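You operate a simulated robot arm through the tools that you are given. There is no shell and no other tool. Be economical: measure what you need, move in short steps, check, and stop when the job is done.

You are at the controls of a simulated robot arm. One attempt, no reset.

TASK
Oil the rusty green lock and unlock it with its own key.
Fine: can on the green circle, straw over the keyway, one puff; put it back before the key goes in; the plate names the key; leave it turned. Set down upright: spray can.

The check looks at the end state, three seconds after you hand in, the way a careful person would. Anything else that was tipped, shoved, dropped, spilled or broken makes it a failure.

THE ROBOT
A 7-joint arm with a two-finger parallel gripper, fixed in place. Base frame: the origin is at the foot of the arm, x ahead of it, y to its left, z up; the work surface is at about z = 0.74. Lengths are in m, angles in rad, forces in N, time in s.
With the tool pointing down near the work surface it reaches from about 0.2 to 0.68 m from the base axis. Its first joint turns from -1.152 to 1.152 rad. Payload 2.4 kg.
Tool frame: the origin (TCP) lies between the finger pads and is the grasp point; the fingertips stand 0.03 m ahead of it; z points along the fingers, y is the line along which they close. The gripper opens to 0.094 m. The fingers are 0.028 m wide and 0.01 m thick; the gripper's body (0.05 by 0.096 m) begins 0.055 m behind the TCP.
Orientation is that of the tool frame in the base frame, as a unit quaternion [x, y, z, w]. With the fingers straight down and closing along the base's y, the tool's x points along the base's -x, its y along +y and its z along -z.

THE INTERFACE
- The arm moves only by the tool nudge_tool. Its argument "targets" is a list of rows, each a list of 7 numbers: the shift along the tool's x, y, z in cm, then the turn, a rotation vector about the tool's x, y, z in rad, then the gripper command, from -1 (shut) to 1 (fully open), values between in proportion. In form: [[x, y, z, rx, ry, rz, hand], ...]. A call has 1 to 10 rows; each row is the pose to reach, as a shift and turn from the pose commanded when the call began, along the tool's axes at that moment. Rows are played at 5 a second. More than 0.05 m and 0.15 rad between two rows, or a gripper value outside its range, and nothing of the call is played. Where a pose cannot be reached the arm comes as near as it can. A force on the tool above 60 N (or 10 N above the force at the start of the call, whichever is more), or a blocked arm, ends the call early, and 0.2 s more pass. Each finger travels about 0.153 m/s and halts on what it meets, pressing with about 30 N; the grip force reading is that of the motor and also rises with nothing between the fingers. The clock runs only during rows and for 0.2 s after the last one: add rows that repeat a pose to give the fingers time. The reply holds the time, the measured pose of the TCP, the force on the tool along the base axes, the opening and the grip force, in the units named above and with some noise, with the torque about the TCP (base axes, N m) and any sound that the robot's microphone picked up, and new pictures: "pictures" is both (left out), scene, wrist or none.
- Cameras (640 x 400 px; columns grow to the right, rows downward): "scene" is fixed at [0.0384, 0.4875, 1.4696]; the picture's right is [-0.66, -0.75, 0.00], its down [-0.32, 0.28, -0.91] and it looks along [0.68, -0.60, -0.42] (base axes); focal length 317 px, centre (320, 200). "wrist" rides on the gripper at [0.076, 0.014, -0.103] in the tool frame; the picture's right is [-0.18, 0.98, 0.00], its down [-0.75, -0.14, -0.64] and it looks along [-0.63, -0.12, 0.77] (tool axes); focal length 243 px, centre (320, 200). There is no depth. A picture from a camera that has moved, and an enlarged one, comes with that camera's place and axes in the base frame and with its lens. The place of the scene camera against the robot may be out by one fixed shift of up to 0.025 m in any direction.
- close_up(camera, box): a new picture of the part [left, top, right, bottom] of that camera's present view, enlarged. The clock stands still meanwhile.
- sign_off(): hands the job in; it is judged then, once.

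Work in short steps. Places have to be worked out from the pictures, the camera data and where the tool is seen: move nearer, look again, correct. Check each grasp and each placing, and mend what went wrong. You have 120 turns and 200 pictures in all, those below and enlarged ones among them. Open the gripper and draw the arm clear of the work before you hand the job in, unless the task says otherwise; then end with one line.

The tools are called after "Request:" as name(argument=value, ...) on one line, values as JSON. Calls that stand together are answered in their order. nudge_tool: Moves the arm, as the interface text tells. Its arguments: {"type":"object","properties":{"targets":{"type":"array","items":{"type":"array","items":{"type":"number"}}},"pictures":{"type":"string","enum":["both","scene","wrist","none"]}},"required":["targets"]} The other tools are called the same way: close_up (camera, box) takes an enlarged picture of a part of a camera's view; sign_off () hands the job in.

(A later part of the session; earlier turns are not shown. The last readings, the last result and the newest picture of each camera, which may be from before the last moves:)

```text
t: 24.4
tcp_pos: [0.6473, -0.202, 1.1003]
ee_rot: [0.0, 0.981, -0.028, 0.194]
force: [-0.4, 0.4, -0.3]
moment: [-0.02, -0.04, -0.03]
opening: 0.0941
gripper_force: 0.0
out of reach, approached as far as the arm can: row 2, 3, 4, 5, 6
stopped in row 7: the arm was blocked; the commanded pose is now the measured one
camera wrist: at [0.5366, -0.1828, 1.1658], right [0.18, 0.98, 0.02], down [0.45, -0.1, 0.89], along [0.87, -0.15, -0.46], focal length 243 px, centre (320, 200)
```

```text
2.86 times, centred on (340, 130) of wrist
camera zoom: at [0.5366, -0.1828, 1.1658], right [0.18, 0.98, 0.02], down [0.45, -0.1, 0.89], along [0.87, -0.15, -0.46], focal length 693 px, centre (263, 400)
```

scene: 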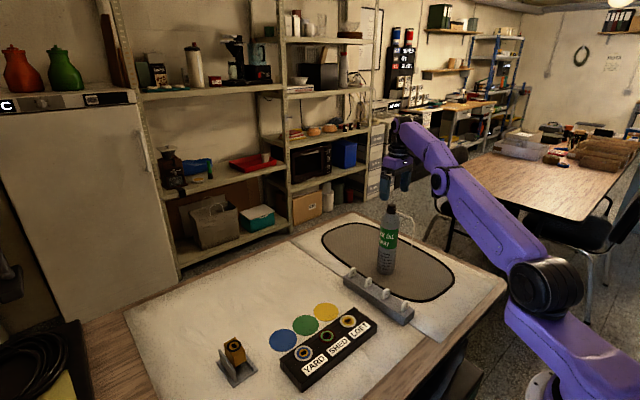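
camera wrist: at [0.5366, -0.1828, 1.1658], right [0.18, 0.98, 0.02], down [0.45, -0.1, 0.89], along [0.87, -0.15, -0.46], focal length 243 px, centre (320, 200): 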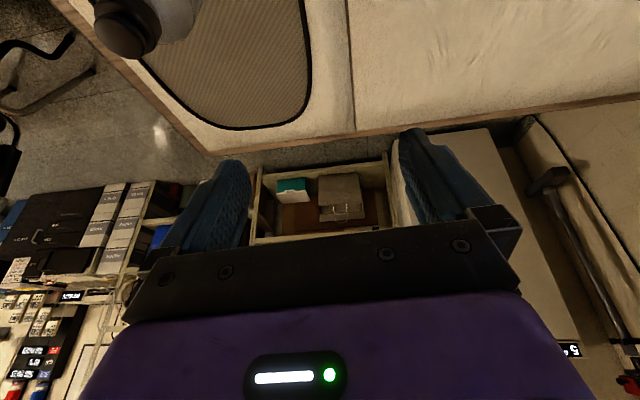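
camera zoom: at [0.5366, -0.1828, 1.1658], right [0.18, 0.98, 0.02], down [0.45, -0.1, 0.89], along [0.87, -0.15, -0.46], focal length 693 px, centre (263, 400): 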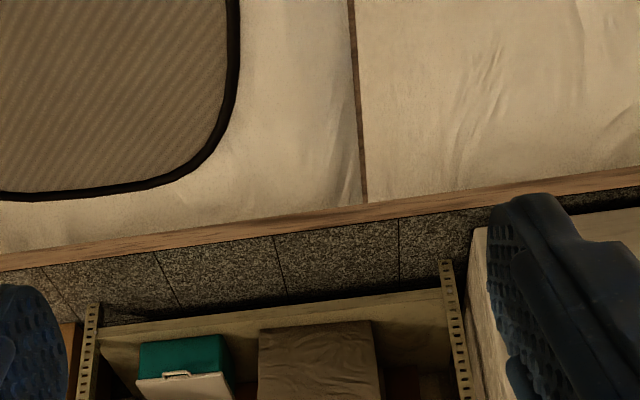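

The arm ended up tilted and blocked. I need to see the scene before moving again.

Request:
close_up(camera="scene", box=[320, 80, 600, 330])

```text
1.60 times, centred on (460, 205) of scene
camera zoom: at [0.0384, 0.4875, 1.4696], right [-0.66, -0.75, 0.0], down [-0.32, 0.28, -0.91], along [0.68, -0.6, -0.42], focal length 507 px, centre (96, 192)
```

zoom: 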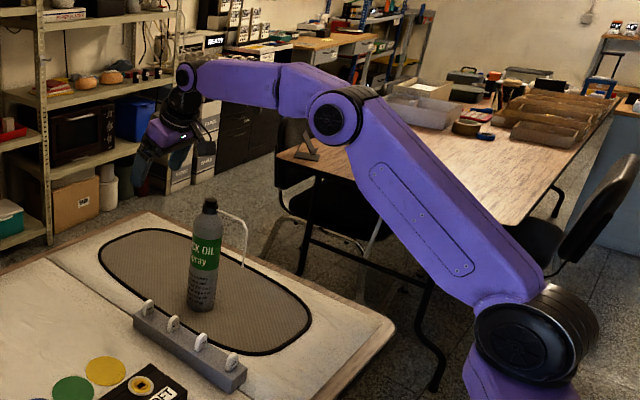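

Nothing was touched; the arm solver just wandered to a tilted pose. I'll straighten the tool while retracting to about (0.55, -0.20, 1.10).

Request:
nudge_tool(targets=[[2.3, 0, -0.9, -0.014, 0.0975, 0, 1], [4.5, 0, -1.8, -0.028, 0.195, 0, 1], [6.8, 0, -2.7, -0.042, 0.292, 0, 1], [9.0, 0, -3.7, -0.056, 0.39, 0, 1], [9.0, 0, -3.7, -0.056, 0.39, 0, 1]])

```text
t: 25.6
tcp_pos: [0.5474, -0.201, 1.1]
ee_rot: [0.0, 1.0, 0.0, 0.0]
force: [0.5, -0.5, -0.6]
moment: [-0.01, -0.01, -0.03]
opening: 0.094
gripper_force: 0.1
camera wrist: at [0.4706, -0.1862, 1.2031], right [0.18, 0.98, 0.0], down [0.75, -0.14, 0.64], along [0.63, -0.12, -0.77], focal length 243 px, centre (320, 200)
```

scene: 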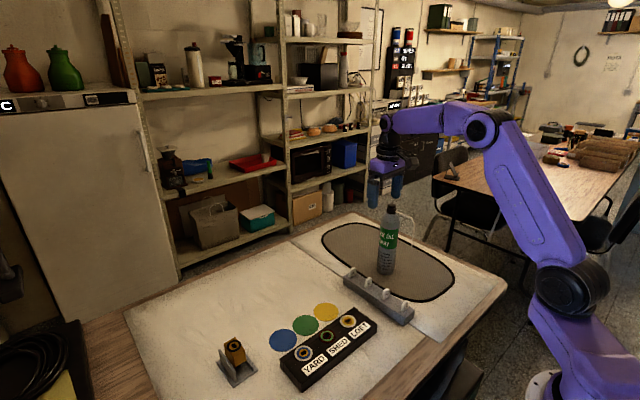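
wrist: 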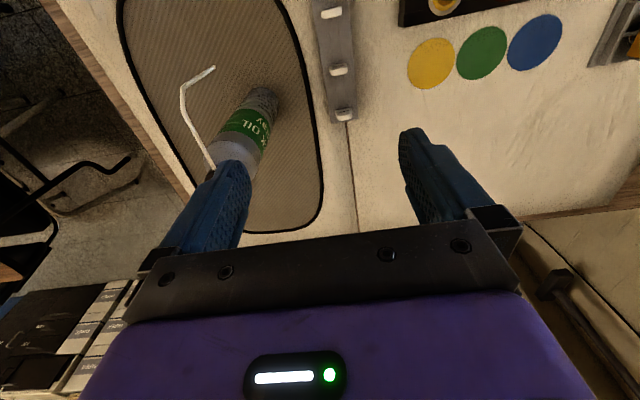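

Recovered and pointing straight down. I'll enlarge the SHED key, the lowest one at about (343, 112).

Request:
close_up(camera="wrist", box=[300, 0, 380, 140])

Request:
close_up(camera="scene", box=[340, 262, 420, 326])

```text
2.86 times, centred on (340, 70) of wrist
camera zoom: at [0.4706, -0.1862, 1.2031], right [0.18, 0.98, 0.0], down [0.75, -0.14, 0.64], along [0.63, -0.12, -0.77], focal length 693 px, centre (263, 571)
```

zoom: 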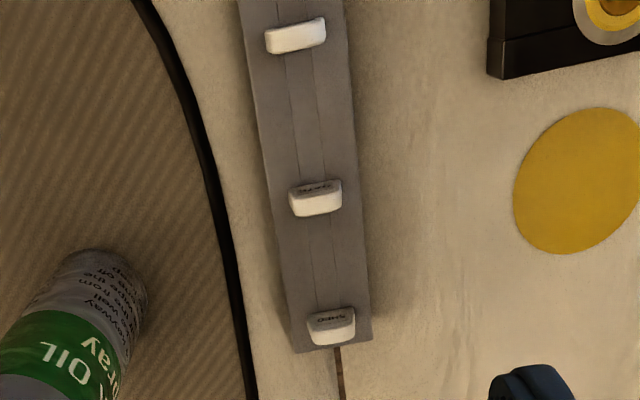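

```text
6.25 times, centred on (380, 294) of scene
camera zoom: at [0.0384, 0.4875, 1.4696], right [-0.66, -0.75, 0.0], down [-0.32, 0.28, -0.91], along [0.68, -0.6, -0.42], focal length 1980 px, centre (-55, -388)
```

zoom: 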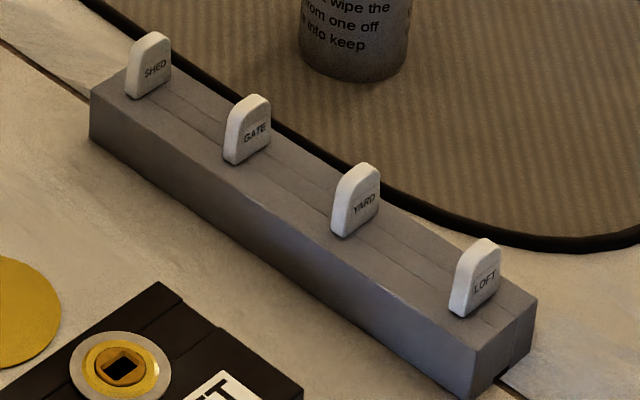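

The SHED key head is at about (0.628, -0.176, 0.80), with its width along y and the text facing -x. The lock row runs along y at x≈0.497. I want the fingers closing along x on the key faces, so I'll test the tool's rotation range in free air, -90° first.

Request:
nudge_tool(targets=[[0, 0, 0, 0, 0, -0.15, 1], [0, 0, 0, 0, 0, -0.3, 1], [0, 0, 0, 0, 0, -0.45, 1], [0, 0, 0, 0, 0, -0.6, 1], [0, 0, 0, 0, 0, -0.75, 1], [0, 0, 0, 0, 0, -0.9, 1], [0, 0, 0, 0, 0, -1.05, 1], [0, 0, 0, 0, 0, -1.2, 1], [0, 0, 0, 0, 0, -1.35, 1], [0, 0, 0, 0, 0, -1.5, 1]], pictures="none")

Request:
nudge_tool(targets=[[0, 0, 0, 0, 0, -0.15, 1], [0, 0, 0, 0, 0, -0.3, 1], [0, 0, 0, 0, 0, -0.45, 1], [0, 0, 0, 0, 0, -0.6, 1], [0, 0, 0, 0, 0, -0.75, 1], [0, 0, 0, 0, 0, -0.9, 1], [0, 0, 0, 0, 0, -1.05, 1], [0, 0, 0, 0, 0, -1.2, 1], [0, 0, 0, 0, 0, -1.35, 1], [0, 0, 0, 0, 0, -1.5, 1]], pictures="none")

```text
t: 27.8
tcp_pos: [0.5497, -0.2017, 1.1009]
ee_rot: [-0.682, 0.731, -0.001, 0.0]
force: [-0.4, 0.2, -0.3]
moment: [-0.02, 0.01, 0.0]
opening: 0.094
gripper_force: 0.1
```

```text
t: 30.0
tcp_pos: [0.5543, -0.187, 1.0997]
ee_rot: [0.99, -0.144, 0.0, 0.0]
force: [0.6, 0.3, 0.5]
moment: [-0.05, 0.05, 0.01]
opening: 0.0938
gripper_force: 0.1
out of reach, approached as far as the arm can: row 9, 10
```

The range reaches about -2.85 rad here, and further at the lock, so -90° leaves room both ways for turning. Returning to -90°.

Request:
nudge_tool(targets=[[0, 0, 0, 0, 0, 0.14, 0.2], [0, 0, 0, 0, 0, 0.28, 0.2], [0, 0, 0, 0, 0, 0.42, 0.2], [0, 0, 0, 0, 0, 0.56, 0.2], [0, 0, 0, 0, 0, 0.7, 0.2], [0, 0, 0, 0, 0, 0.84, 0.2], [0, 0, 0, 0, 0, 0.98, 0.2], [0, 0, 0, 0, 0, 1.12, 0.2], [0, 0, 0, 0, 0, 1.26, 0.2], [0, 0, 0, 0, 0, 1.281, 0.2]], pictures="both")

```text
t: 32.2
tcp_pos: [0.5554, -0.1871, 1.1003]
ee_rot: [-0.706, 0.708, 0.0, -0.001]
force: [-0.5, 0.0, 0.1]
moment: [0.04, 0.0, 0.01]
opening: 0.0564
gripper_force: 0.0
camera wrist: at [0.5391, -0.2627, 1.2035], right [-0.98, 0.19, 0.0], down [0.14, 0.75, 0.64], along [0.12, 0.63, -0.77], focal length 243 px, centre (320, 200)
```

scene: 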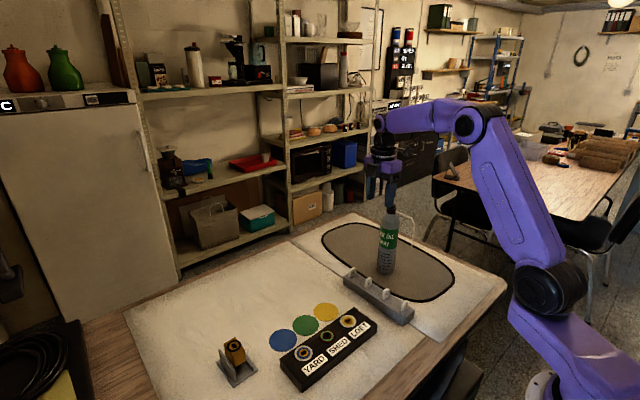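
wrist: 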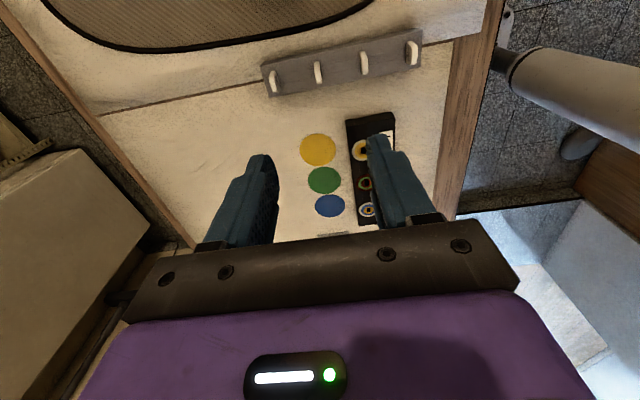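

The key appears at about (0.6275, -0.178). I'll move above it with the fingers at about 4 cm opening and descend to z≈0.92.

Request:
nudge_tool(targets=[[-0.5, -3.6, 0, 0, 0, 0, 0], [-1, -7.2, 0, 0, 0, 0, 0], [-1, -7.2, 4, 0, 0, 0, 0], [-1, -7.2, 8, 0, 0, 0, 0], [-1, -7.2, 12, 0, 0, 0, -0.1], [-1, -7.2, 16, 0, 0, 0, -0.1], [-1, -7.2, 18, 0, 0, 0, -0.1], [-1, -7.2, 18, 0, 0, 0, -0.1]])

Request:
close_up(camera="wrist", box=[220, 60, 420, 220])

Request:
close_up(camera="scene", box=[325, 170, 445, 320])

```text
t: 34.0
tcp_pos: [0.6254, -0.1768, 0.9193]
ee_rot: [-0.707, 0.708, 0.0, 0.0]
force: [0.0, 0.2, 0.5]
moment: [0.0, -0.03, -0.01]
opening: 0.0422
gripper_force: 0.0
camera wrist: at [0.6094, -0.252, 1.0229], right [-0.98, 0.19, 0.0], down [0.14, 0.75, 0.64], along [0.12, 0.63, -0.77], focal length 243 px, centre (320, 200)
```

scene: 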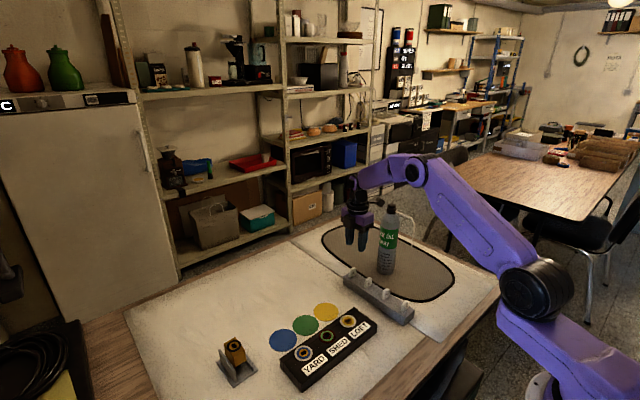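
wrist: 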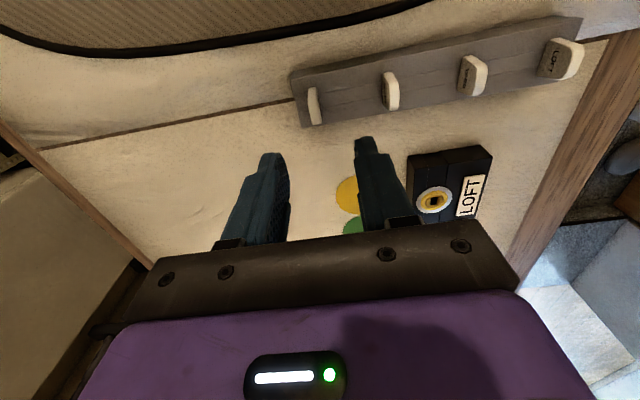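

```text
2.50 times, centred on (320, 140) of wrist
camera zoom: at [0.6094, -0.252, 1.0229], right [-0.98, 0.19, 0.0], down [0.14, 0.75, 0.64], along [0.12, 0.63, -0.77], focal length 606 px, centre (320, 350)
```

zoom: 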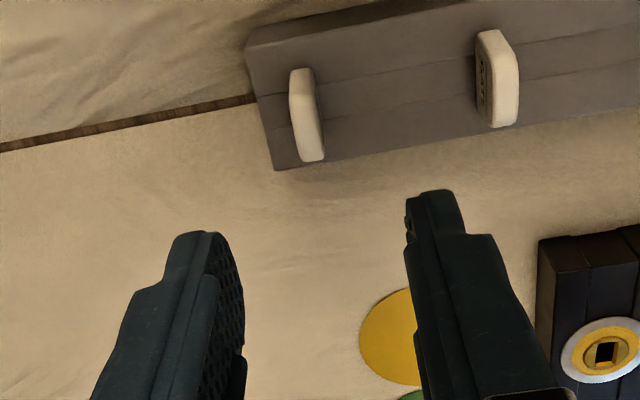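

```text
2.67 times, centred on (385, 245) of scene
camera zoom: at [0.0384, 0.4875, 1.4696], right [-0.66, -0.75, 0.0], down [-0.32, 0.28, -0.91], along [0.68, -0.6, -0.42], focal length 845 px, centre (147, 80)
```

zoom: 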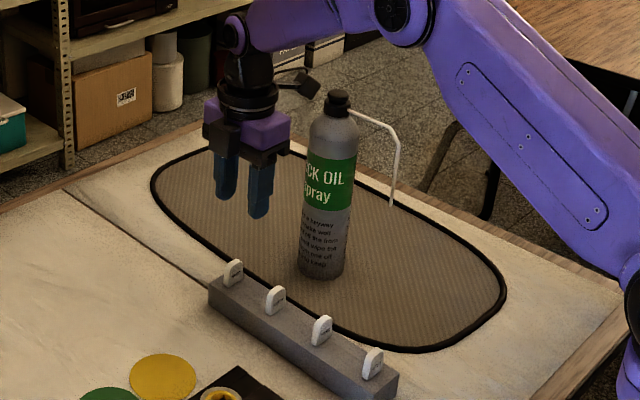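

Fingers straddle the key along x and the camera housing clears the can by about 1.5 cm. I'll nudge 3 mm in +x and descend most of the way.

Request:
nudge_tool(targets=[[0, -0.3, 2.5, 0, 0, 0, -0.1], [0, -0.3, 5, 0, 0, 0, -0.1], [0, -0.3, 7.5, 0, 0, 0, -0.1], [0, -0.3, 8.2, 0, 0, 0, -0.1], [0, -0.3, 8.2, 0, 0, 0, -0.1]])

Request:
close_up(camera="wrist", box=[220, 60, 420, 220])

Request:
close_up(camera="scene", box=[325, 190, 425, 320])

```text
t: 35.2
tcp_pos: [0.6291, -0.1774, 0.8363]
ee_rot: [-0.706, 0.708, 0.0, 0.001]
force: [-0.8, -0.1, 0.8]
moment: [0.0, 0.02, 0.04]
opening: 0.0421
gripper_force: 0.0
camera wrist: at [0.6144, -0.2522, 0.9402], right [-0.98, 0.19, 0.0], down [0.14, 0.75, 0.64], along [0.12, 0.63, -0.77], focal length 243 px, centre (320, 200)
```

scene: 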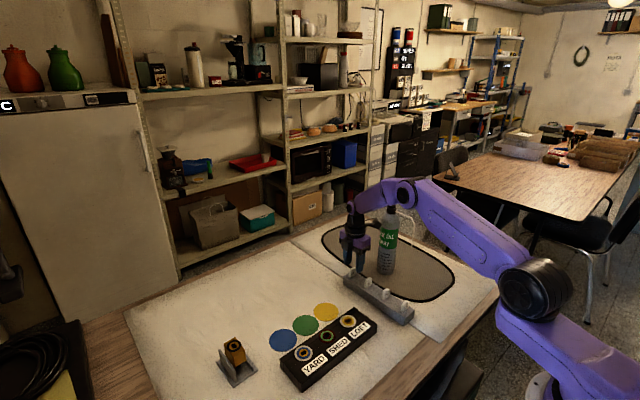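
wrist: 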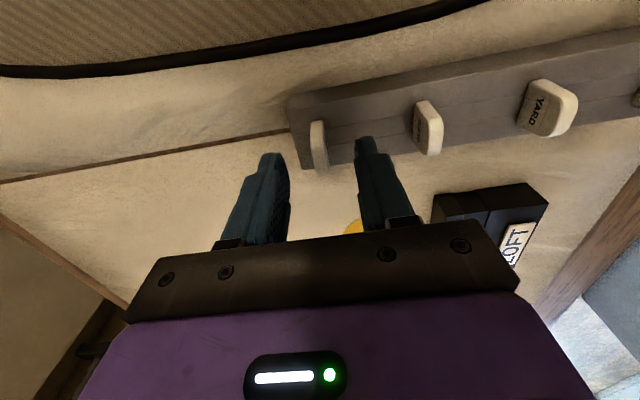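

```text
2.50 times, centred on (320, 140) of wrist
camera zoom: at [0.6144, -0.2522, 0.9402], right [-0.98, 0.19, 0.0], down [0.14, 0.75, 0.64], along [0.12, 0.63, -0.77], focal length 606 px, centre (320, 350)
```

zoom: 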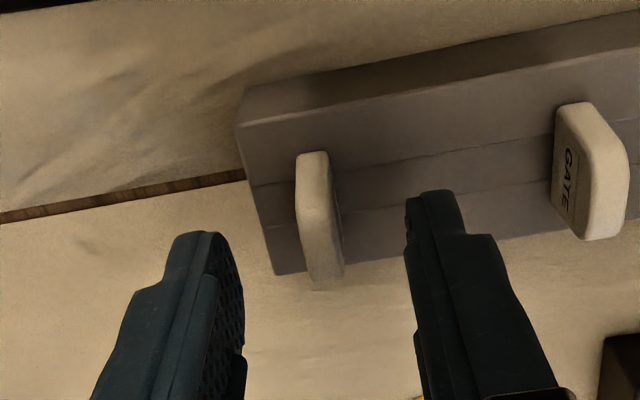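

```text
3.08 times, centred on (375, 255) of scene
camera zoom: at [0.0384, 0.4875, 1.4696], right [-0.66, -0.75, 0.0], down [-0.32, 0.28, -0.91], along [0.68, -0.6, -0.42], focal length 975 px, centre (151, 31)
```

zoom: 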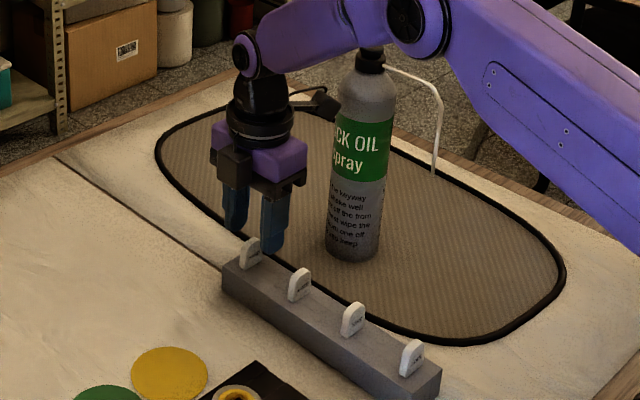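

Key is centred between the fingers (x≈0.629, y≈-0.178). I'll descend the last 3 cm and close on it.

Request:
nudge_tool(targets=[[0, 0, 1.5, 0, 0, 0, -0.1], [0, 0, 3.0, 0, 0, 0, -0.1], [0, 0, 3.0, 0, 0, 0, -0.1]], pictures="wrist")

Request:
close_up(camera="scene", box=[325, 220, 395, 300])

Request:
close_up(camera="wrist", box=[220, 80, 420, 240])

```text
t: 36.0
tcp_pos: [0.6293, -0.1781, 0.8069]
ee_rot: [-0.707, 0.708, 0.0, 0.0]
force: [0.1, -0.4, 0.5]
moment: [-0.01, -0.02, 0.03]
opening: 0.0422
gripper_force: 0.2
camera wrist: at [0.6137, -0.2524, 0.9104], right [-0.98, 0.19, 0.0], down [0.14, 0.75, 0.64], along [0.12, 0.63, -0.77], focal length 243 px, centre (320, 200)
```

wrist: 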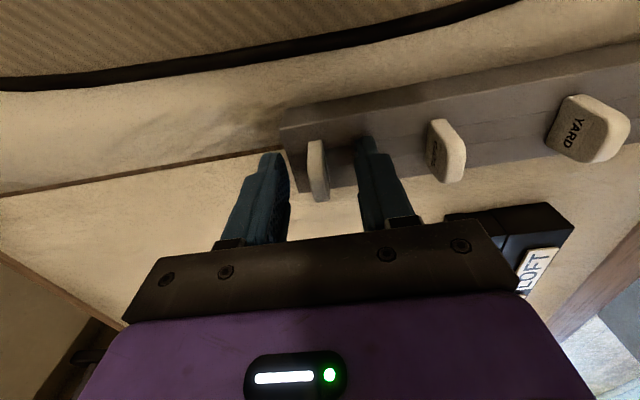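

```text
5.00 times, centred on (360, 260) of scene
camera zoom: at [0.0384, 0.4875, 1.4696], right [-0.66, -0.75, 0.0], down [-0.32, 0.28, -0.91], along [0.68, -0.6, -0.42], focal length 1584 px, centre (120, -100)
```

zoom: 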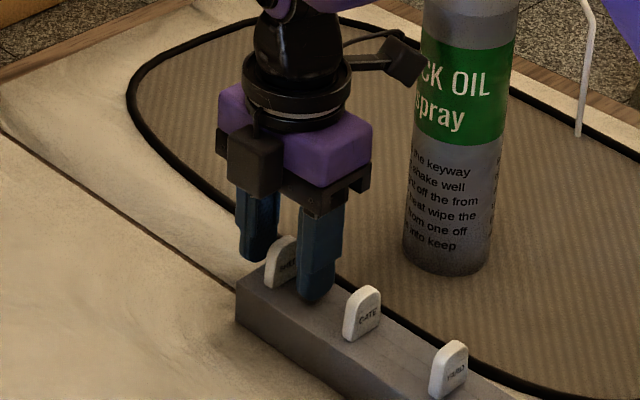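

```text
2.50 times, centred on (320, 160) of wrist
camera zoom: at [0.6137, -0.2524, 0.9104], right [-0.98, 0.19, 0.0], down [0.14, 0.75, 0.64], along [0.12, 0.63, -0.77], focal length 606 px, centre (320, 300)
```

zoom: 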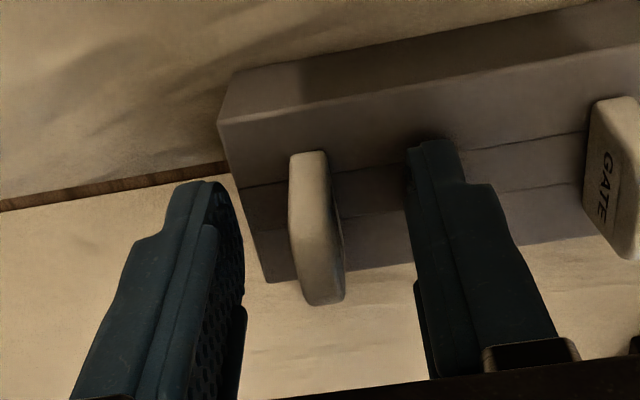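

Aligned; closing on the key.

Request:
nudge_tool(targets=[[0, 0, 0, 0, 0, 0, -0.4], [0, 0, 0, 0, 0, 0, -0.6], [0, 0, 0, 0, 0, 0, -0.8], [0, 0, 0, 0, 0, 0, -1], [0, 0, 0, 0, 0, 0, -1], [0, 0, 0, 0, 0, 0, -1]], pictures="wrist")

Request:
close_up(camera="wrist", box=[220, 80, 420, 240])

```text
t: 37.4
tcp_pos: [0.629, -0.1763, 0.8067]
ee_rot: [-0.706, 0.708, 0.0, 0.0]
force: [-0.6, -0.4, 0.7]
moment: [-0.05, 0.0, -0.01]
opening: 0.0119
gripper_force: 30.2
camera wrist: at [0.6137, -0.2523, 0.9106], right [-0.98, 0.19, 0.0], down [0.14, 0.75, 0.64], along [0.12, 0.63, -0.77], focal length 243 px, centre (320, 200)
```

wrist: 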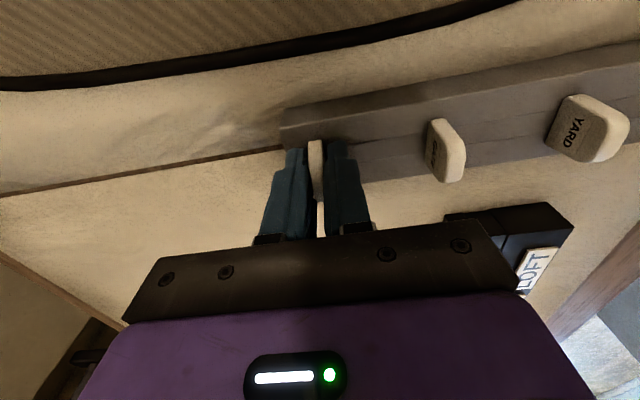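

```text
2.50 times, centred on (320, 160) of wrist
camera zoom: at [0.6137, -0.2523, 0.9106], right [-0.98, 0.19, 0.0], down [0.14, 0.75, 0.64], along [0.12, 0.63, -0.77], focal length 606 px, centre (320, 300)
```

zoom: 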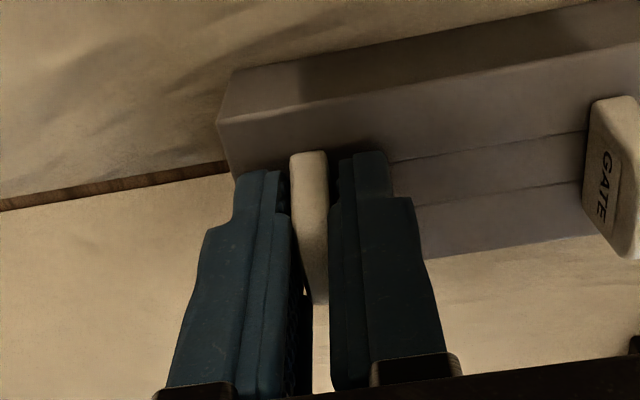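

Gripped at 12 mm. I'll lift straight up and look at the blade.

Request:
nudge_tool(targets=[[0, 0, -1, 0, 0, 0, -1], [0, 0, -2.5, 0, 0, 0, -1], [0, 0, -5, 0, 0, 0, -1], [0, 0, -8, 0, 0, 0, -1], [0, 0, -12, 0, 0, 0, -1], [0, 0, -12, 0, 0, 0, -1]])

Request:
close_up(camera="scene", box=[325, 180, 405, 300])

Request:
close_up(camera="wrist", box=[260, 80, 380, 240])

```text
t: 38.8
tcp_pos: [0.6296, -0.1793, 0.9281]
ee_rot: [-0.706, 0.708, -0.001, 0.0]
force: [-0.4, -0.3, 0.3]
moment: [0.01, -0.03, 0.0]
opening: 0.0116
gripper_force: 29.4
camera wrist: at [0.6142, -0.2541, 1.0315], right [-0.98, 0.19, 0.0], down [0.14, 0.75, 0.64], along [0.12, 0.63, -0.77], focal length 243 px, centre (320, 200)
```

scene: 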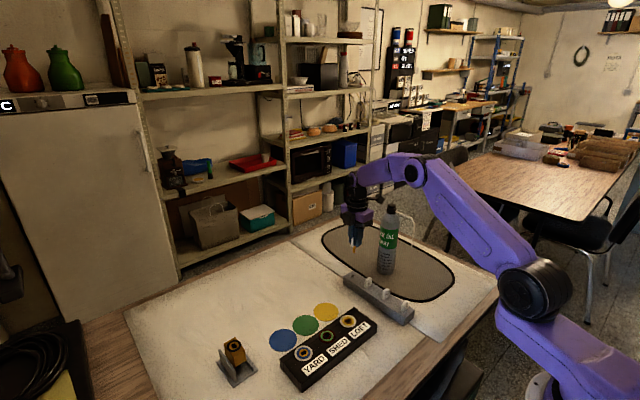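
wrist: 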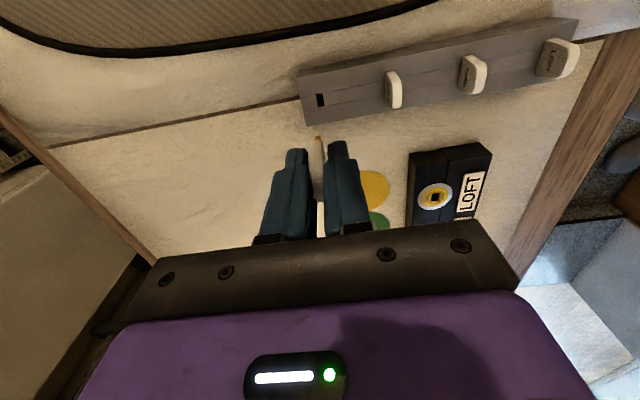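

```text
3.33 times, centred on (365, 240) of scene
camera zoom: at [0.0384, 0.4875, 1.4696], right [-0.66, -0.75, 0.0], down [-0.32, 0.28, -0.91], along [0.68, -0.6, -0.42], focal length 1056 px, centre (170, 67)
```

zoom: 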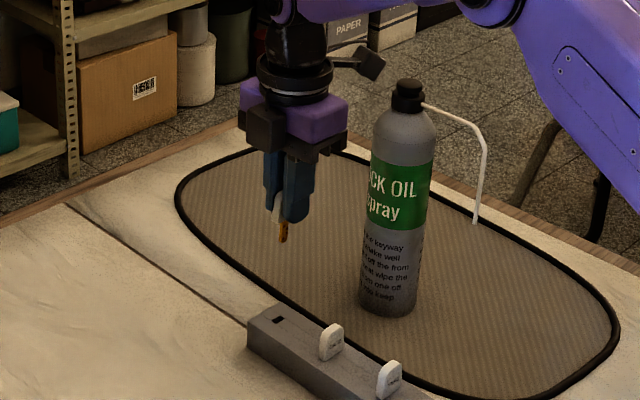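

```text
2.50 times, centred on (320, 160) of wrist
camera zoom: at [0.6142, -0.2541, 1.0315], right [-0.98, 0.19, 0.0], down [0.14, 0.75, 0.64], along [0.12, 0.63, -0.77], focal length 606 px, centre (320, 300)
```

zoom: 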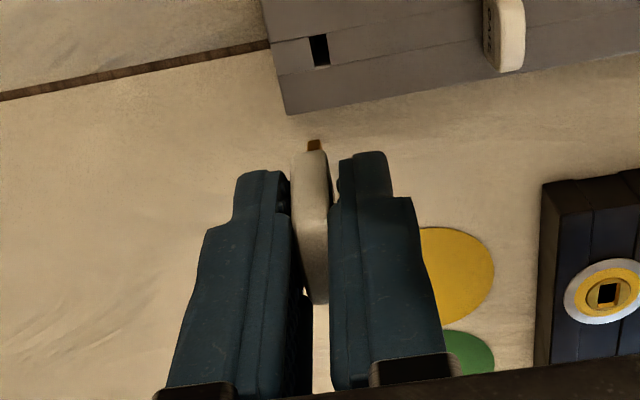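

Key is out, with a blade about 2 cm long. The empty rack slot appears at wrist zoom pixel (319, 50) from this pose. I'll bring the tool to the same relative pose over the SHED lock and compare that pixel.

Request:
nudge_tool(targets=[[-3.4, 1.9, -0.2, 0, 0, 0, -1], [-6.8, 3.8, -0.4, 0, 0, 0, -1], [-10.2, 5.7, -0.6, 0, 0, 0, -1], [-13.6, 7.6, -0.8, 0, 0, 0, -1], [-17, 9.5, -0.8, 0, 0, 0, -1], [-20.4, 11.4, -0.8, 0, 0, 0, -1], [-23.8, 13.2, -0.8, 0, 0, 0, -1], [-23.8, 13.2, -0.8, 0, 0, 0, -1]])

Request:
close_up(camera="wrist", box=[260, 80, 380, 240])

```text
t: 40.6
tcp_pos: [0.4974, 0.0605, 0.935]
ee_rot: [-0.706, 0.708, 0.0, -0.001]
force: [-0.8, 0.5, 0.7]
moment: [-0.02, 0.04, 0.0]
opening: 0.012
gripper_force: 30.1
camera wrist: at [0.4825, -0.0144, 1.0388], right [-0.98, 0.19, 0.0], down [0.14, 0.75, 0.64], along [0.12, 0.63, -0.77], focal length 243 px, centre (320, 200)
```

scene: 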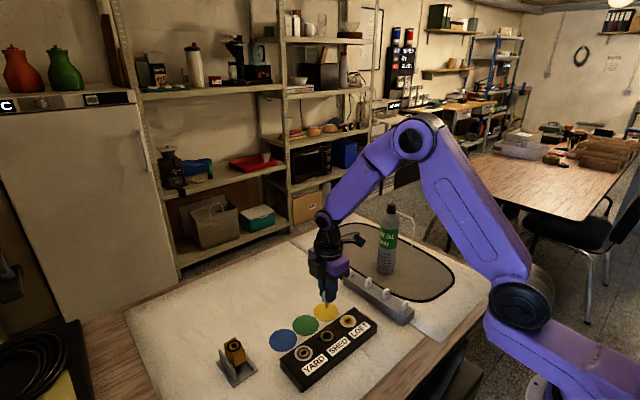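
wrist: 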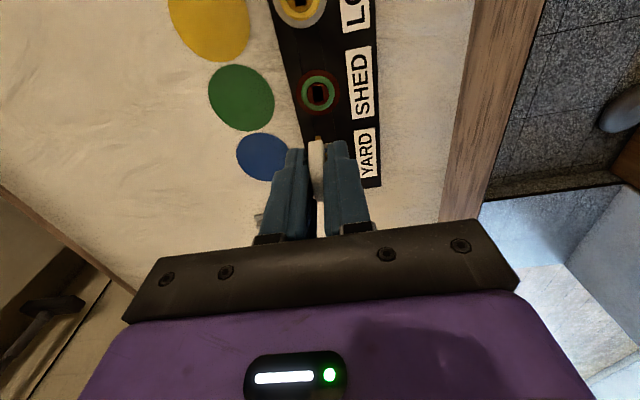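

```text
2.50 times, centred on (320, 160) of wrist
camera zoom: at [0.4825, -0.0144, 1.0388], right [-0.98, 0.19, 0.0], down [0.14, 0.75, 0.64], along [0.12, 0.63, -0.77], focal length 606 px, centre (320, 300)
```

zoom: 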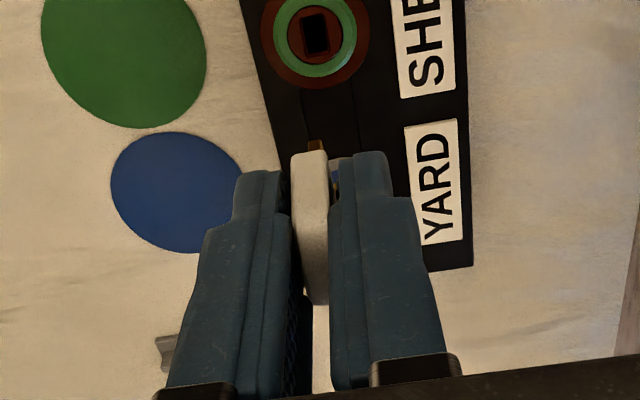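

The lock slot appears at about (315, 34) versus (319, 50) for the rack slot. I'll zoom in for precision.

Request:
close_up(camera="wrist", box=[285, 60, 355, 150])

Request:
close_up(camera="scene", box=[290, 260, 370, 360])

```text
4.44 times, centred on (320, 105) of wrist
camera zoom: at [0.4825, -0.0144, 1.0388], right [-0.98, 0.19, 0.0], down [0.14, 0.75, 0.64], along [0.12, 0.63, -0.77], focal length 1078 px, centre (320, 622)
```

zoom: 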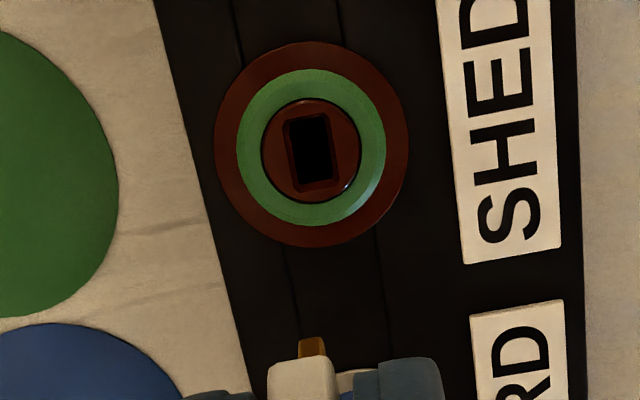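

```text
4.00 times, centred on (330, 310) of scene
camera zoom: at [0.0384, 0.4875, 1.4696], right [-0.66, -0.75, 0.0], down [-0.32, 0.28, -0.91], along [0.68, -0.6, -0.42], focal length 1267 px, centre (280, -240)
```

zoom: 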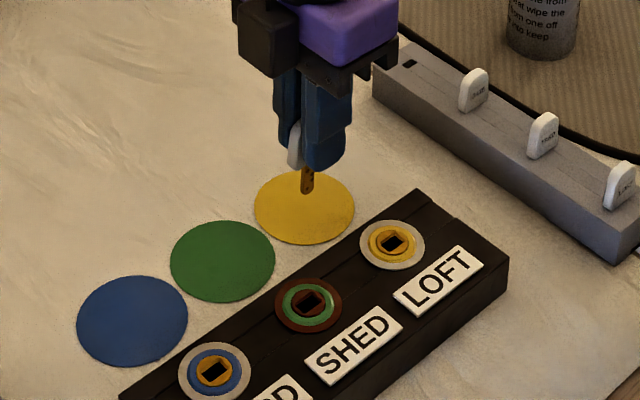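

Slot orientation is along y, matching the key. The differential says to move about -6.7 mm in y and +1 mm in x. I'll correct, then descend so the blade tip sits about 1.5 cm above the lock.

Request:
nudge_tool(targets=[[0.67, -0.11, 0, 0, 0, 0, -1], [0.67, -0.11, 4, 0, 0, 0, -1], [0.67, -0.11, 7, 0, 0, 0, -1], [0.67, -0.11, 8.7, 0, 0, 0, -1], [0.67, -0.11, 8.7, 0, 0, 0, -1]], pictures="wrist")

Request:
close_up(camera="wrist", box=[275, 90, 365, 200])

Request:
close_up(camera="scene", box=[300, 300, 360, 360])

```text
t: 41.8
tcp_pos: [0.4994, 0.0533, 0.8478]
ee_rot: [-0.706, 0.708, 0.0, 0.001]
force: [0.5, 0.0, 1.0]
moment: [-0.01, 0.03, -0.01]
opening: 0.0119
gripper_force: 30.1
camera wrist: at [0.4843, -0.0208, 0.9512], right [-0.98, 0.19, 0.0], down [0.14, 0.75, 0.64], along [0.12, 0.63, -0.77], focal length 243 px, centre (320, 200)
```

wrist: 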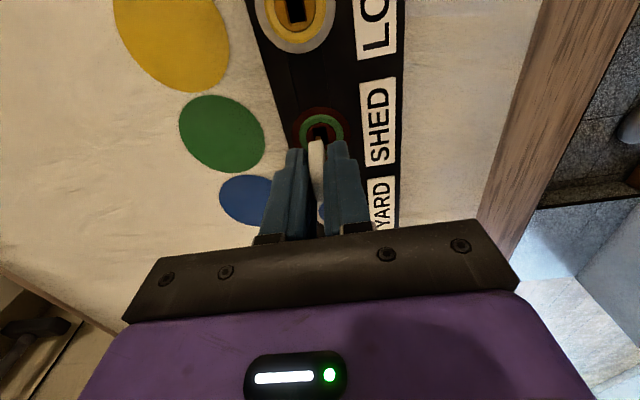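

```text
3.64 times, centred on (320, 145) of wrist
camera zoom: at [0.4843, -0.0208, 0.9512], right [-0.98, 0.19, 0.0], down [0.14, 0.75, 0.64], along [0.12, 0.63, -0.77], focal length 882 px, centre (320, 400)
```

zoom: 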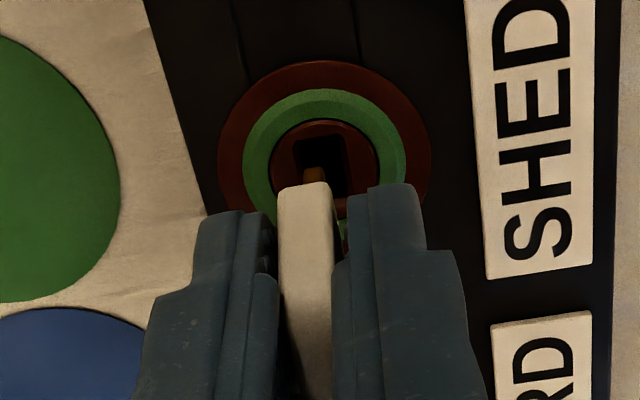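

```text
6.67 times, centred on (330, 330) of scene
camera zoom: at [0.0384, 0.4875, 1.4696], right [-0.66, -0.75, 0.0], down [-0.32, 0.28, -0.91], along [0.68, -0.6, -0.42], focal length 2112 px, centre (253, -667)
```

zoom: 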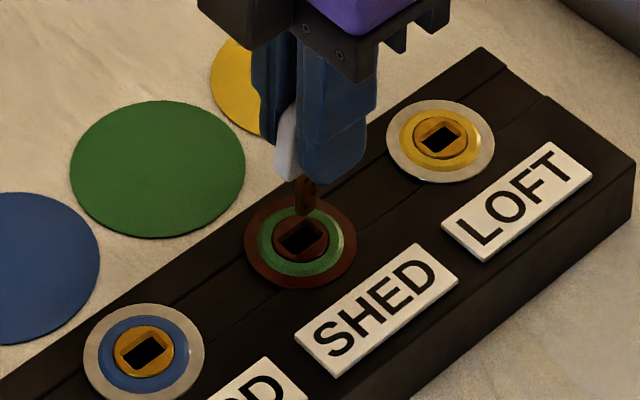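

Blade tip is about 1–1.5 cm above the slot and lined up within about 1 mm in both views. I'll descend in small steps, watching the force.

Request:
nudge_tool(targets=[[0, 0.05, 0.5, 0, 0, 0, -1], [0, 0.05, 0.9, 0, 0, 0, -1], [0, 0.05, 1.2, 0, 0, 0, -1], [0, 0.05, 1.2, 0, 0, 0, -1]], pictures="none")

Request:
close_up(camera="scene", box=[300, 300, 360, 360])

Request:
close_up(camera="wrist", box=[285, 100, 355, 180])

```text
t: 42.8
tcp_pos: [0.4988, 0.055, 0.8375]
ee_rot: [-0.707, 0.707, 0.001, 0.0]
force: [0.3, 0.6, -0.2]
moment: [-0.03, -0.05, -0.03]
opening: 0.0117
gripper_force: 29.9
```

```text
6.67 times, centred on (330, 330) of scene
camera zoom: at [0.0384, 0.4875, 1.4696], right [-0.66, -0.75, 0.0], down [-0.32, 0.28, -0.91], along [0.68, -0.6, -0.42], focal length 2112 px, centre (253, -667)
```

zoom: 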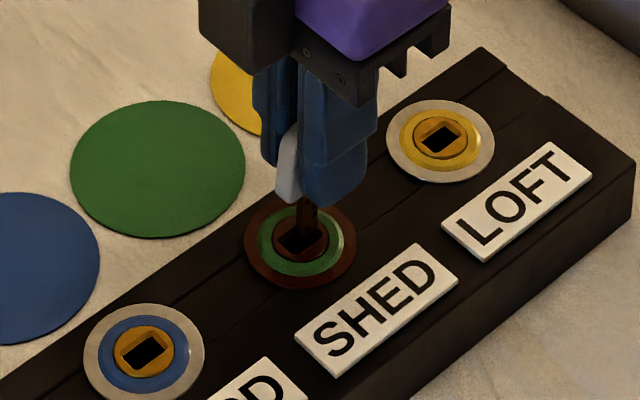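

```text
5.00 times, centred on (320, 140) of wrist
camera zoom: at [0.4839, -0.021, 0.9398], right [-0.98, 0.19, 0.0], down [0.14, 0.75, 0.64], along [0.12, 0.63, -0.77], focal length 1213 px, centre (320, 500)
```

zoom: 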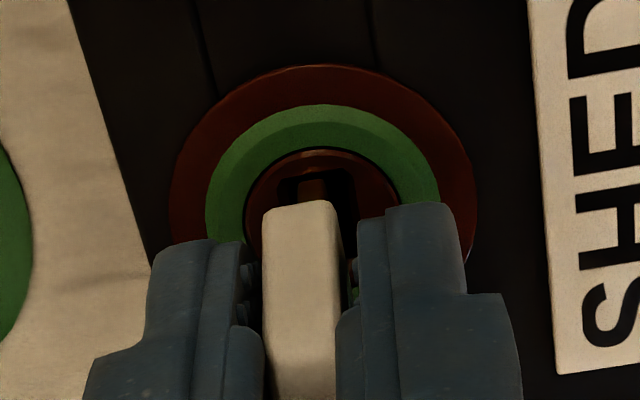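

In the scene view the tip is almost at the slot rim, still aligned, with no contact force. Continuing down slowly.

Request:
nudge_tool(targets=[[0, 0.05, 0.3, 0, 0, 0, -1], [0, 0.05, 0.6, 0, 0, 0, -1], [0, 0.05, 0.6, 0, 0, 0, -1]], pictures="none")

Request:
close_up(camera="scene", box=[300, 300, 360, 360])

Request:
close_up(camera="wrist", box=[285, 100, 355, 180])

```text
t: 43.6
tcp_pos: [0.4993, 0.0566, 0.8308]
ee_rot: [0.707, -0.707, 0.0, -0.001]
force: [0.7, 8.3, 8.2]
moment: [0.44, -0.07, 0.0]
opening: 0.0119
gripper_force: 29.6
```

```text
6.67 times, centred on (330, 330) of scene
camera zoom: at [0.0382, 0.4877, 1.4696], right [-0.66, -0.75, 0.0], down [-0.32, 0.28, -0.91], along [0.68, -0.6, -0.42], focal length 2112 px, centre (253, -667)
```

zoom: 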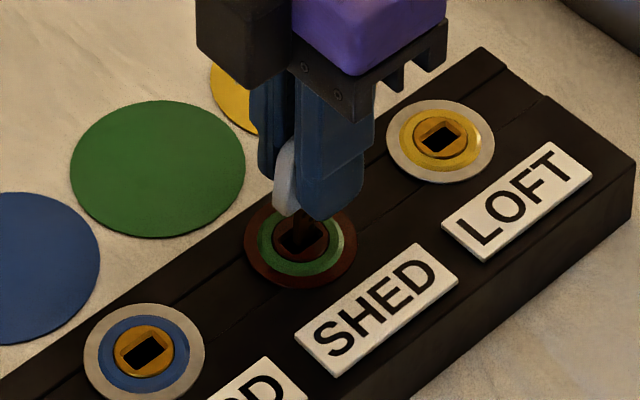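

```text
5.00 times, centred on (320, 140) of wrist
camera zoom: at [0.4836, -0.0193, 0.9341], right [-0.98, 0.18, 0.0], down [0.14, 0.75, 0.64], along [0.12, 0.63, -0.77], focal length 1213 px, centre (320, 500)
```

zoom: 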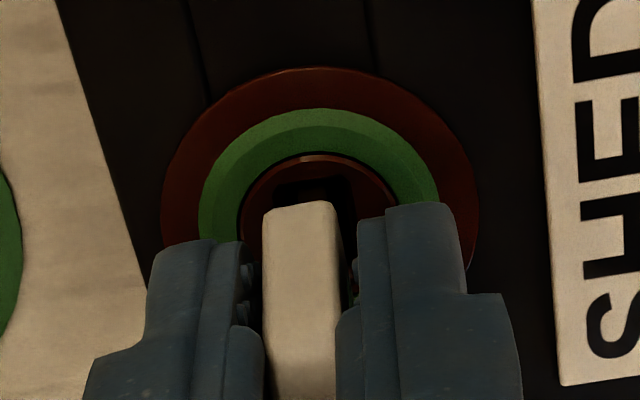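

The lead-in bevel is pushing the tool +y (8 N up, 8 N in +y), so I'll shift +3 mm in y and continue gently.

Request:
nudge_tool(targets=[[-0.15, 0, -0.1, 0, 0, 0, -1], [-0.3, 0, 0, 0, 0, 0, -1], [-0.3, 0, 0.2, 0, 0, 0, -1], [-0.3, 0, 0.2, 0, 0, 0, -1]], pictures="none")

```text
t: 44.6
tcp_pos: [0.4978, 0.0562, 0.8287]
ee_rot: [-0.706, 0.709, -0.001, -0.001]
force: [0.2, -0.4, -0.1]
moment: [-0.02, -0.01, 0.03]
opening: 0.0118
gripper_force: 30.2
```

Forces dropped to zero, so the blade is entering. Continuing down in small steps.

Request:
nudge_tool(targets=[[0, 0, 0.4, 0, 0, 0, -1], [0, 0, 0.8, 0, 0, 0, -1], [0, 0, 0.8, 0, 0, 0, -1]], pictures="none")

Request:
close_up(camera="scene", box=[300, 300, 360, 360])

```text
t: 45.4
tcp_pos: [0.4986, 0.0565, 0.8204]
ee_rot: [-0.706, 0.708, -0.001, 0.0]
force: [-0.3, -0.2, -1.1]
moment: [0.02, -0.01, 0.0]
opening: 0.0117
gripper_force: 29.7
```

```text
6.67 times, centred on (330, 330) of scene
camera zoom: at [0.0384, 0.4875, 1.4696], right [-0.66, -0.75, 0.0], down [-0.32, 0.28, -0.91], along [0.68, -0.6, -0.42], focal length 2112 px, centre (253, -667)
```

zoom: 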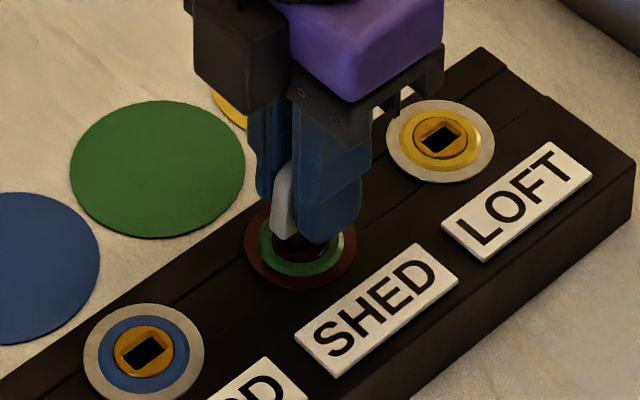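

The blade is sliding in freely. I'll continue until it seats.

Request:
nudge_tool(targets=[[0, 0, 0.2, 0, 0, 0, -1], [0, 0, 0.4, 0, 0, 0, -1], [0, 0, 0.4, 0, 0, 0, -1]], pictures="none")

```text
t: 46.2
tcp_pos: [0.4986, 0.0567, 0.8168]
ee_rot: [-0.706, 0.708, 0.0, 0.0]
force: [-0.4, 0.5, -0.4]
moment: [0.01, -0.01, 0.01]
opening: 0.0117
gripper_force: 30.2
```

Request:
nudge_tool(targets=[[0, 0, 0.2, 0, 0, 0, -1], [0, 0, 0.4, 0, 0, 0, -1], [0, 0, 0.4, 0, 0, 0, -1]], pictures="none")

Request:
close_up(camera="scene", box=[300, 300, 360, 360])

```text
t: 47.0
tcp_pos: [0.4986, 0.0561, 0.8126]
ee_rot: [-0.706, 0.708, 0.0, 0.0]
force: [-0.3, 0.5, 0.3]
moment: [-0.01, 0.0, 0.01]
opening: 0.0115
gripper_force: 30.3
```

```text
6.67 times, centred on (330, 330) of scene
camera zoom: at [0.0384, 0.4875, 1.4696], right [-0.66, -0.75, 0.0], down [-0.32, 0.28, -0.91], along [0.68, -0.6, -0.42], focal length 2112 px, centre (253, -667)
```

zoom: 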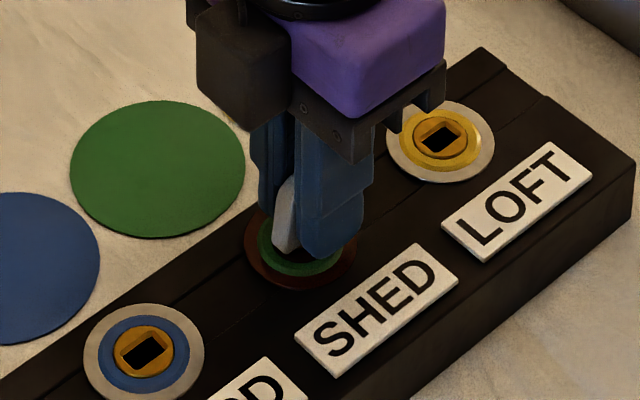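

Not seated yet and still no force. Continuing in 1–2 mm steps.

Request:
nudge_tool(targets=[[0, 0, 0.15, 0, 0, 0, -1], [0, 0, 0.3, 0, 0, 0, -1], [0, 0, 0.3, 0, 0, 0, -1]], pictures="none")

Request:
nudge_tool(targets=[[0, 0, 0.1, 0, 0, 0, -1], [0, 0, 0.2, 0, 0, 0, -1], [0, 0, 0.2, 0, 0, 0, -1]], pictures="none")

Request:
close_up(camera="scene", box=[300, 300, 360, 360])

Request:
close_up(camera="wrist", box=[285, 100, 355, 180])

```text
t: 47.8
tcp_pos: [0.4986, 0.0569, 0.8103]
ee_rot: [-0.707, 0.708, 0.0, -0.001]
force: [0.1, -0.5, 1.5]
moment: [-0.03, 0.01, 0.0]
opening: 0.0118
gripper_force: 29.8
```

```text
t: 48.6
tcp_pos: [0.4984, 0.0571, 0.8093]
ee_rot: [-0.707, 0.708, -0.001, 0.001]
force: [0.3, 2.0, 24.9]
moment: [0.16, -0.01, -0.03]
opening: 0.0122
gripper_force: 29.9
```

```text
6.67 times, centred on (330, 330) of scene
camera zoom: at [0.0379, 0.4875, 1.4696], right [-0.66, -0.75, 0.0], down [-0.32, 0.28, -0.91], along [0.68, -0.6, -0.42], focal length 2112 px, centre (253, -667)
```

zoom: 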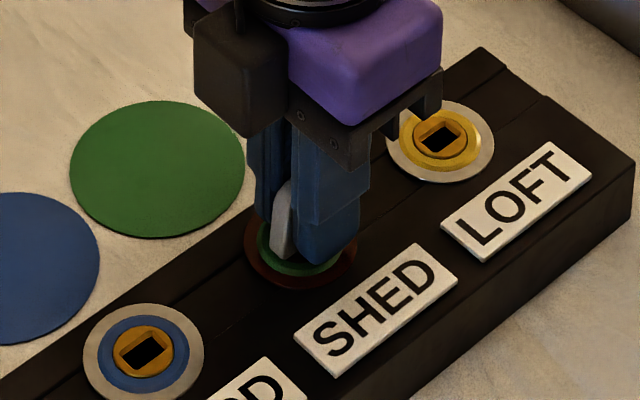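

```text
5.00 times, centred on (320, 140) of wrist
camera zoom: at [0.4834, -0.0182, 0.9115], right [-0.98, 0.19, 0.0], down [0.14, 0.75, 0.64], along [0.12, 0.63, -0.77], focal length 1213 px, centre (320, 500)
```

zoom: 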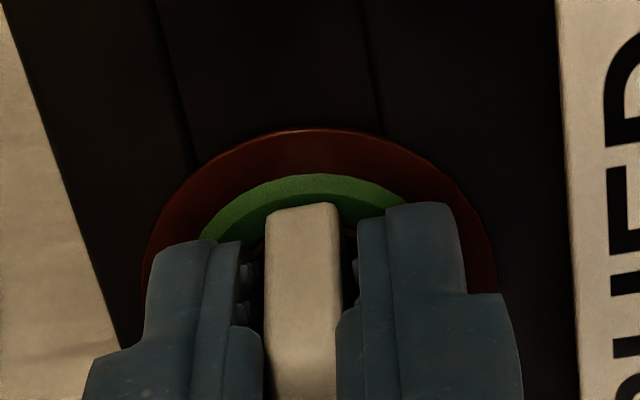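

The key bottomed out (25 N). I'll ease back 1.5 mm to unload, then try a small clockwise turn and watch the moment.

Request:
nudge_tool(targets=[[0, 0, -0.15, 0, 0, 0, -1], [0, 0, -0.15, 0, 0, 0.08, -1], [0, 0, -0.15, 0, 0, 0.16, -1], [0, 0, -0.15, 0, 0, 0.16, -1]], pictures="none")

```text
t: 49.6
tcp_pos: [0.4967, 0.0577, 0.8085]
ee_rot: [-0.647, 0.763, -0.001, -0.001]
force: [0.9, 0.9, 0.6]
moment: [0.03, -0.01, 0.01]
opening: 0.0119
gripper_force: 29.9
```

It turned 0.16 rad with almost no resistance. Continuing clockwise.

Request:
nudge_tool(targets=[[0, 0, 0, 0, 0, 0.1, -1], [0, 0, 0, 0, 0, 0.2, -1], [0, 0, 0, 0, 0, 0.3, -1], [0, 0, 0, 0, 0, 0.4, -1], [0, 0, 0, 0, 0, 0.4, -1]], pictures="both")

Request:
close_up(camera="scene", box=[300, 300, 360, 360])

```text
t: 50.8
tcp_pos: [0.4976, 0.0582, 0.8095]
ee_rot: [-0.483, 0.876, 0.0, -0.001]
force: [1.2, 0.3, -2.0]
moment: [0.02, -0.03, 0.04]
opening: 0.0118
gripper_force: 29.7
camera wrist: at [0.4445, 0.0014, 0.9123], right [-0.73, 0.68, 0.0], down [0.52, 0.56, 0.64], along [0.44, 0.47, -0.77], focal length 243 px, centre (320, 200)
```

scene: 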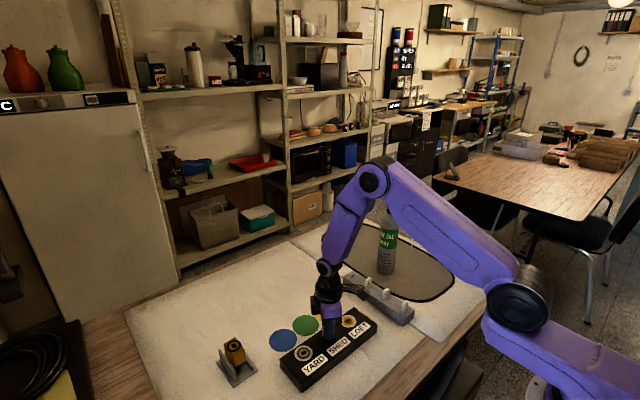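
wrist: 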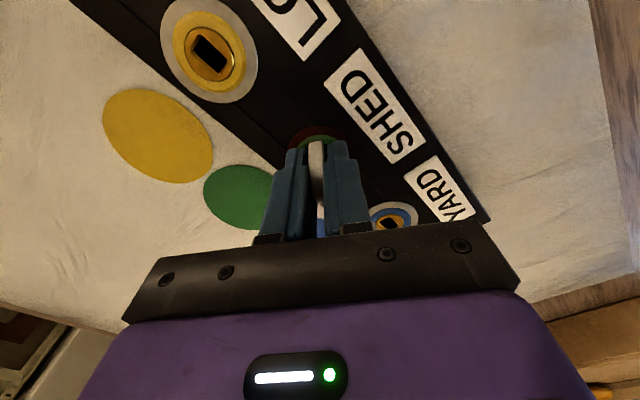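

```text
6.67 times, centred on (330, 330) of scene
camera zoom: at [0.0384, 0.4875, 1.4696], right [-0.66, -0.75, 0.0], down [-0.32, 0.28, -0.91], along [0.68, -0.6, -0.42], focal length 2112 px, centre (253, -667)
```

zoom: 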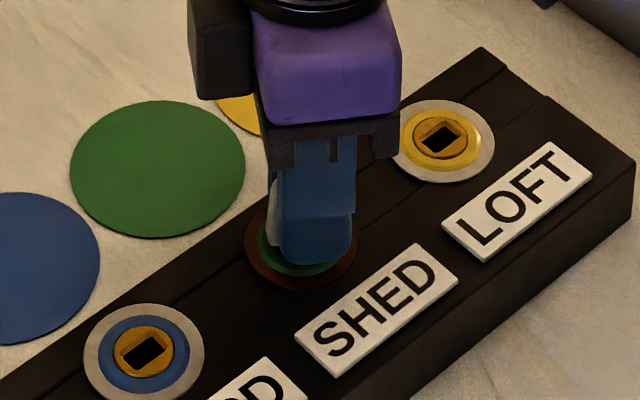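

Turning freely at about 32°. Continuing towards 90°.

Request:
nudge_tool(targets=[[0, 0, 0, 0, 0, 0.12, -1], [0, 0, 0, 0, 0, 0.24, -1], [0, 0, 0, 0, 0, 0.36, -1], [0, 0, 0, 0, 0, 0.48, -1], [0, 0, 0, 0, 0, 0.6, -1], [0, 0, 0, 0, 0, 0.6, -1]], pictures="none")

```text
t: 52.2
tcp_pos: [0.4961, 0.0592, 0.8098]
ee_rot: [-0.204, 0.979, 0.001, -0.001]
force: [-8.9, 12.9, -4.9]
moment: [0.12, -0.89, 0.58]
opening: 0.0124
gripper_force: 30.2
```

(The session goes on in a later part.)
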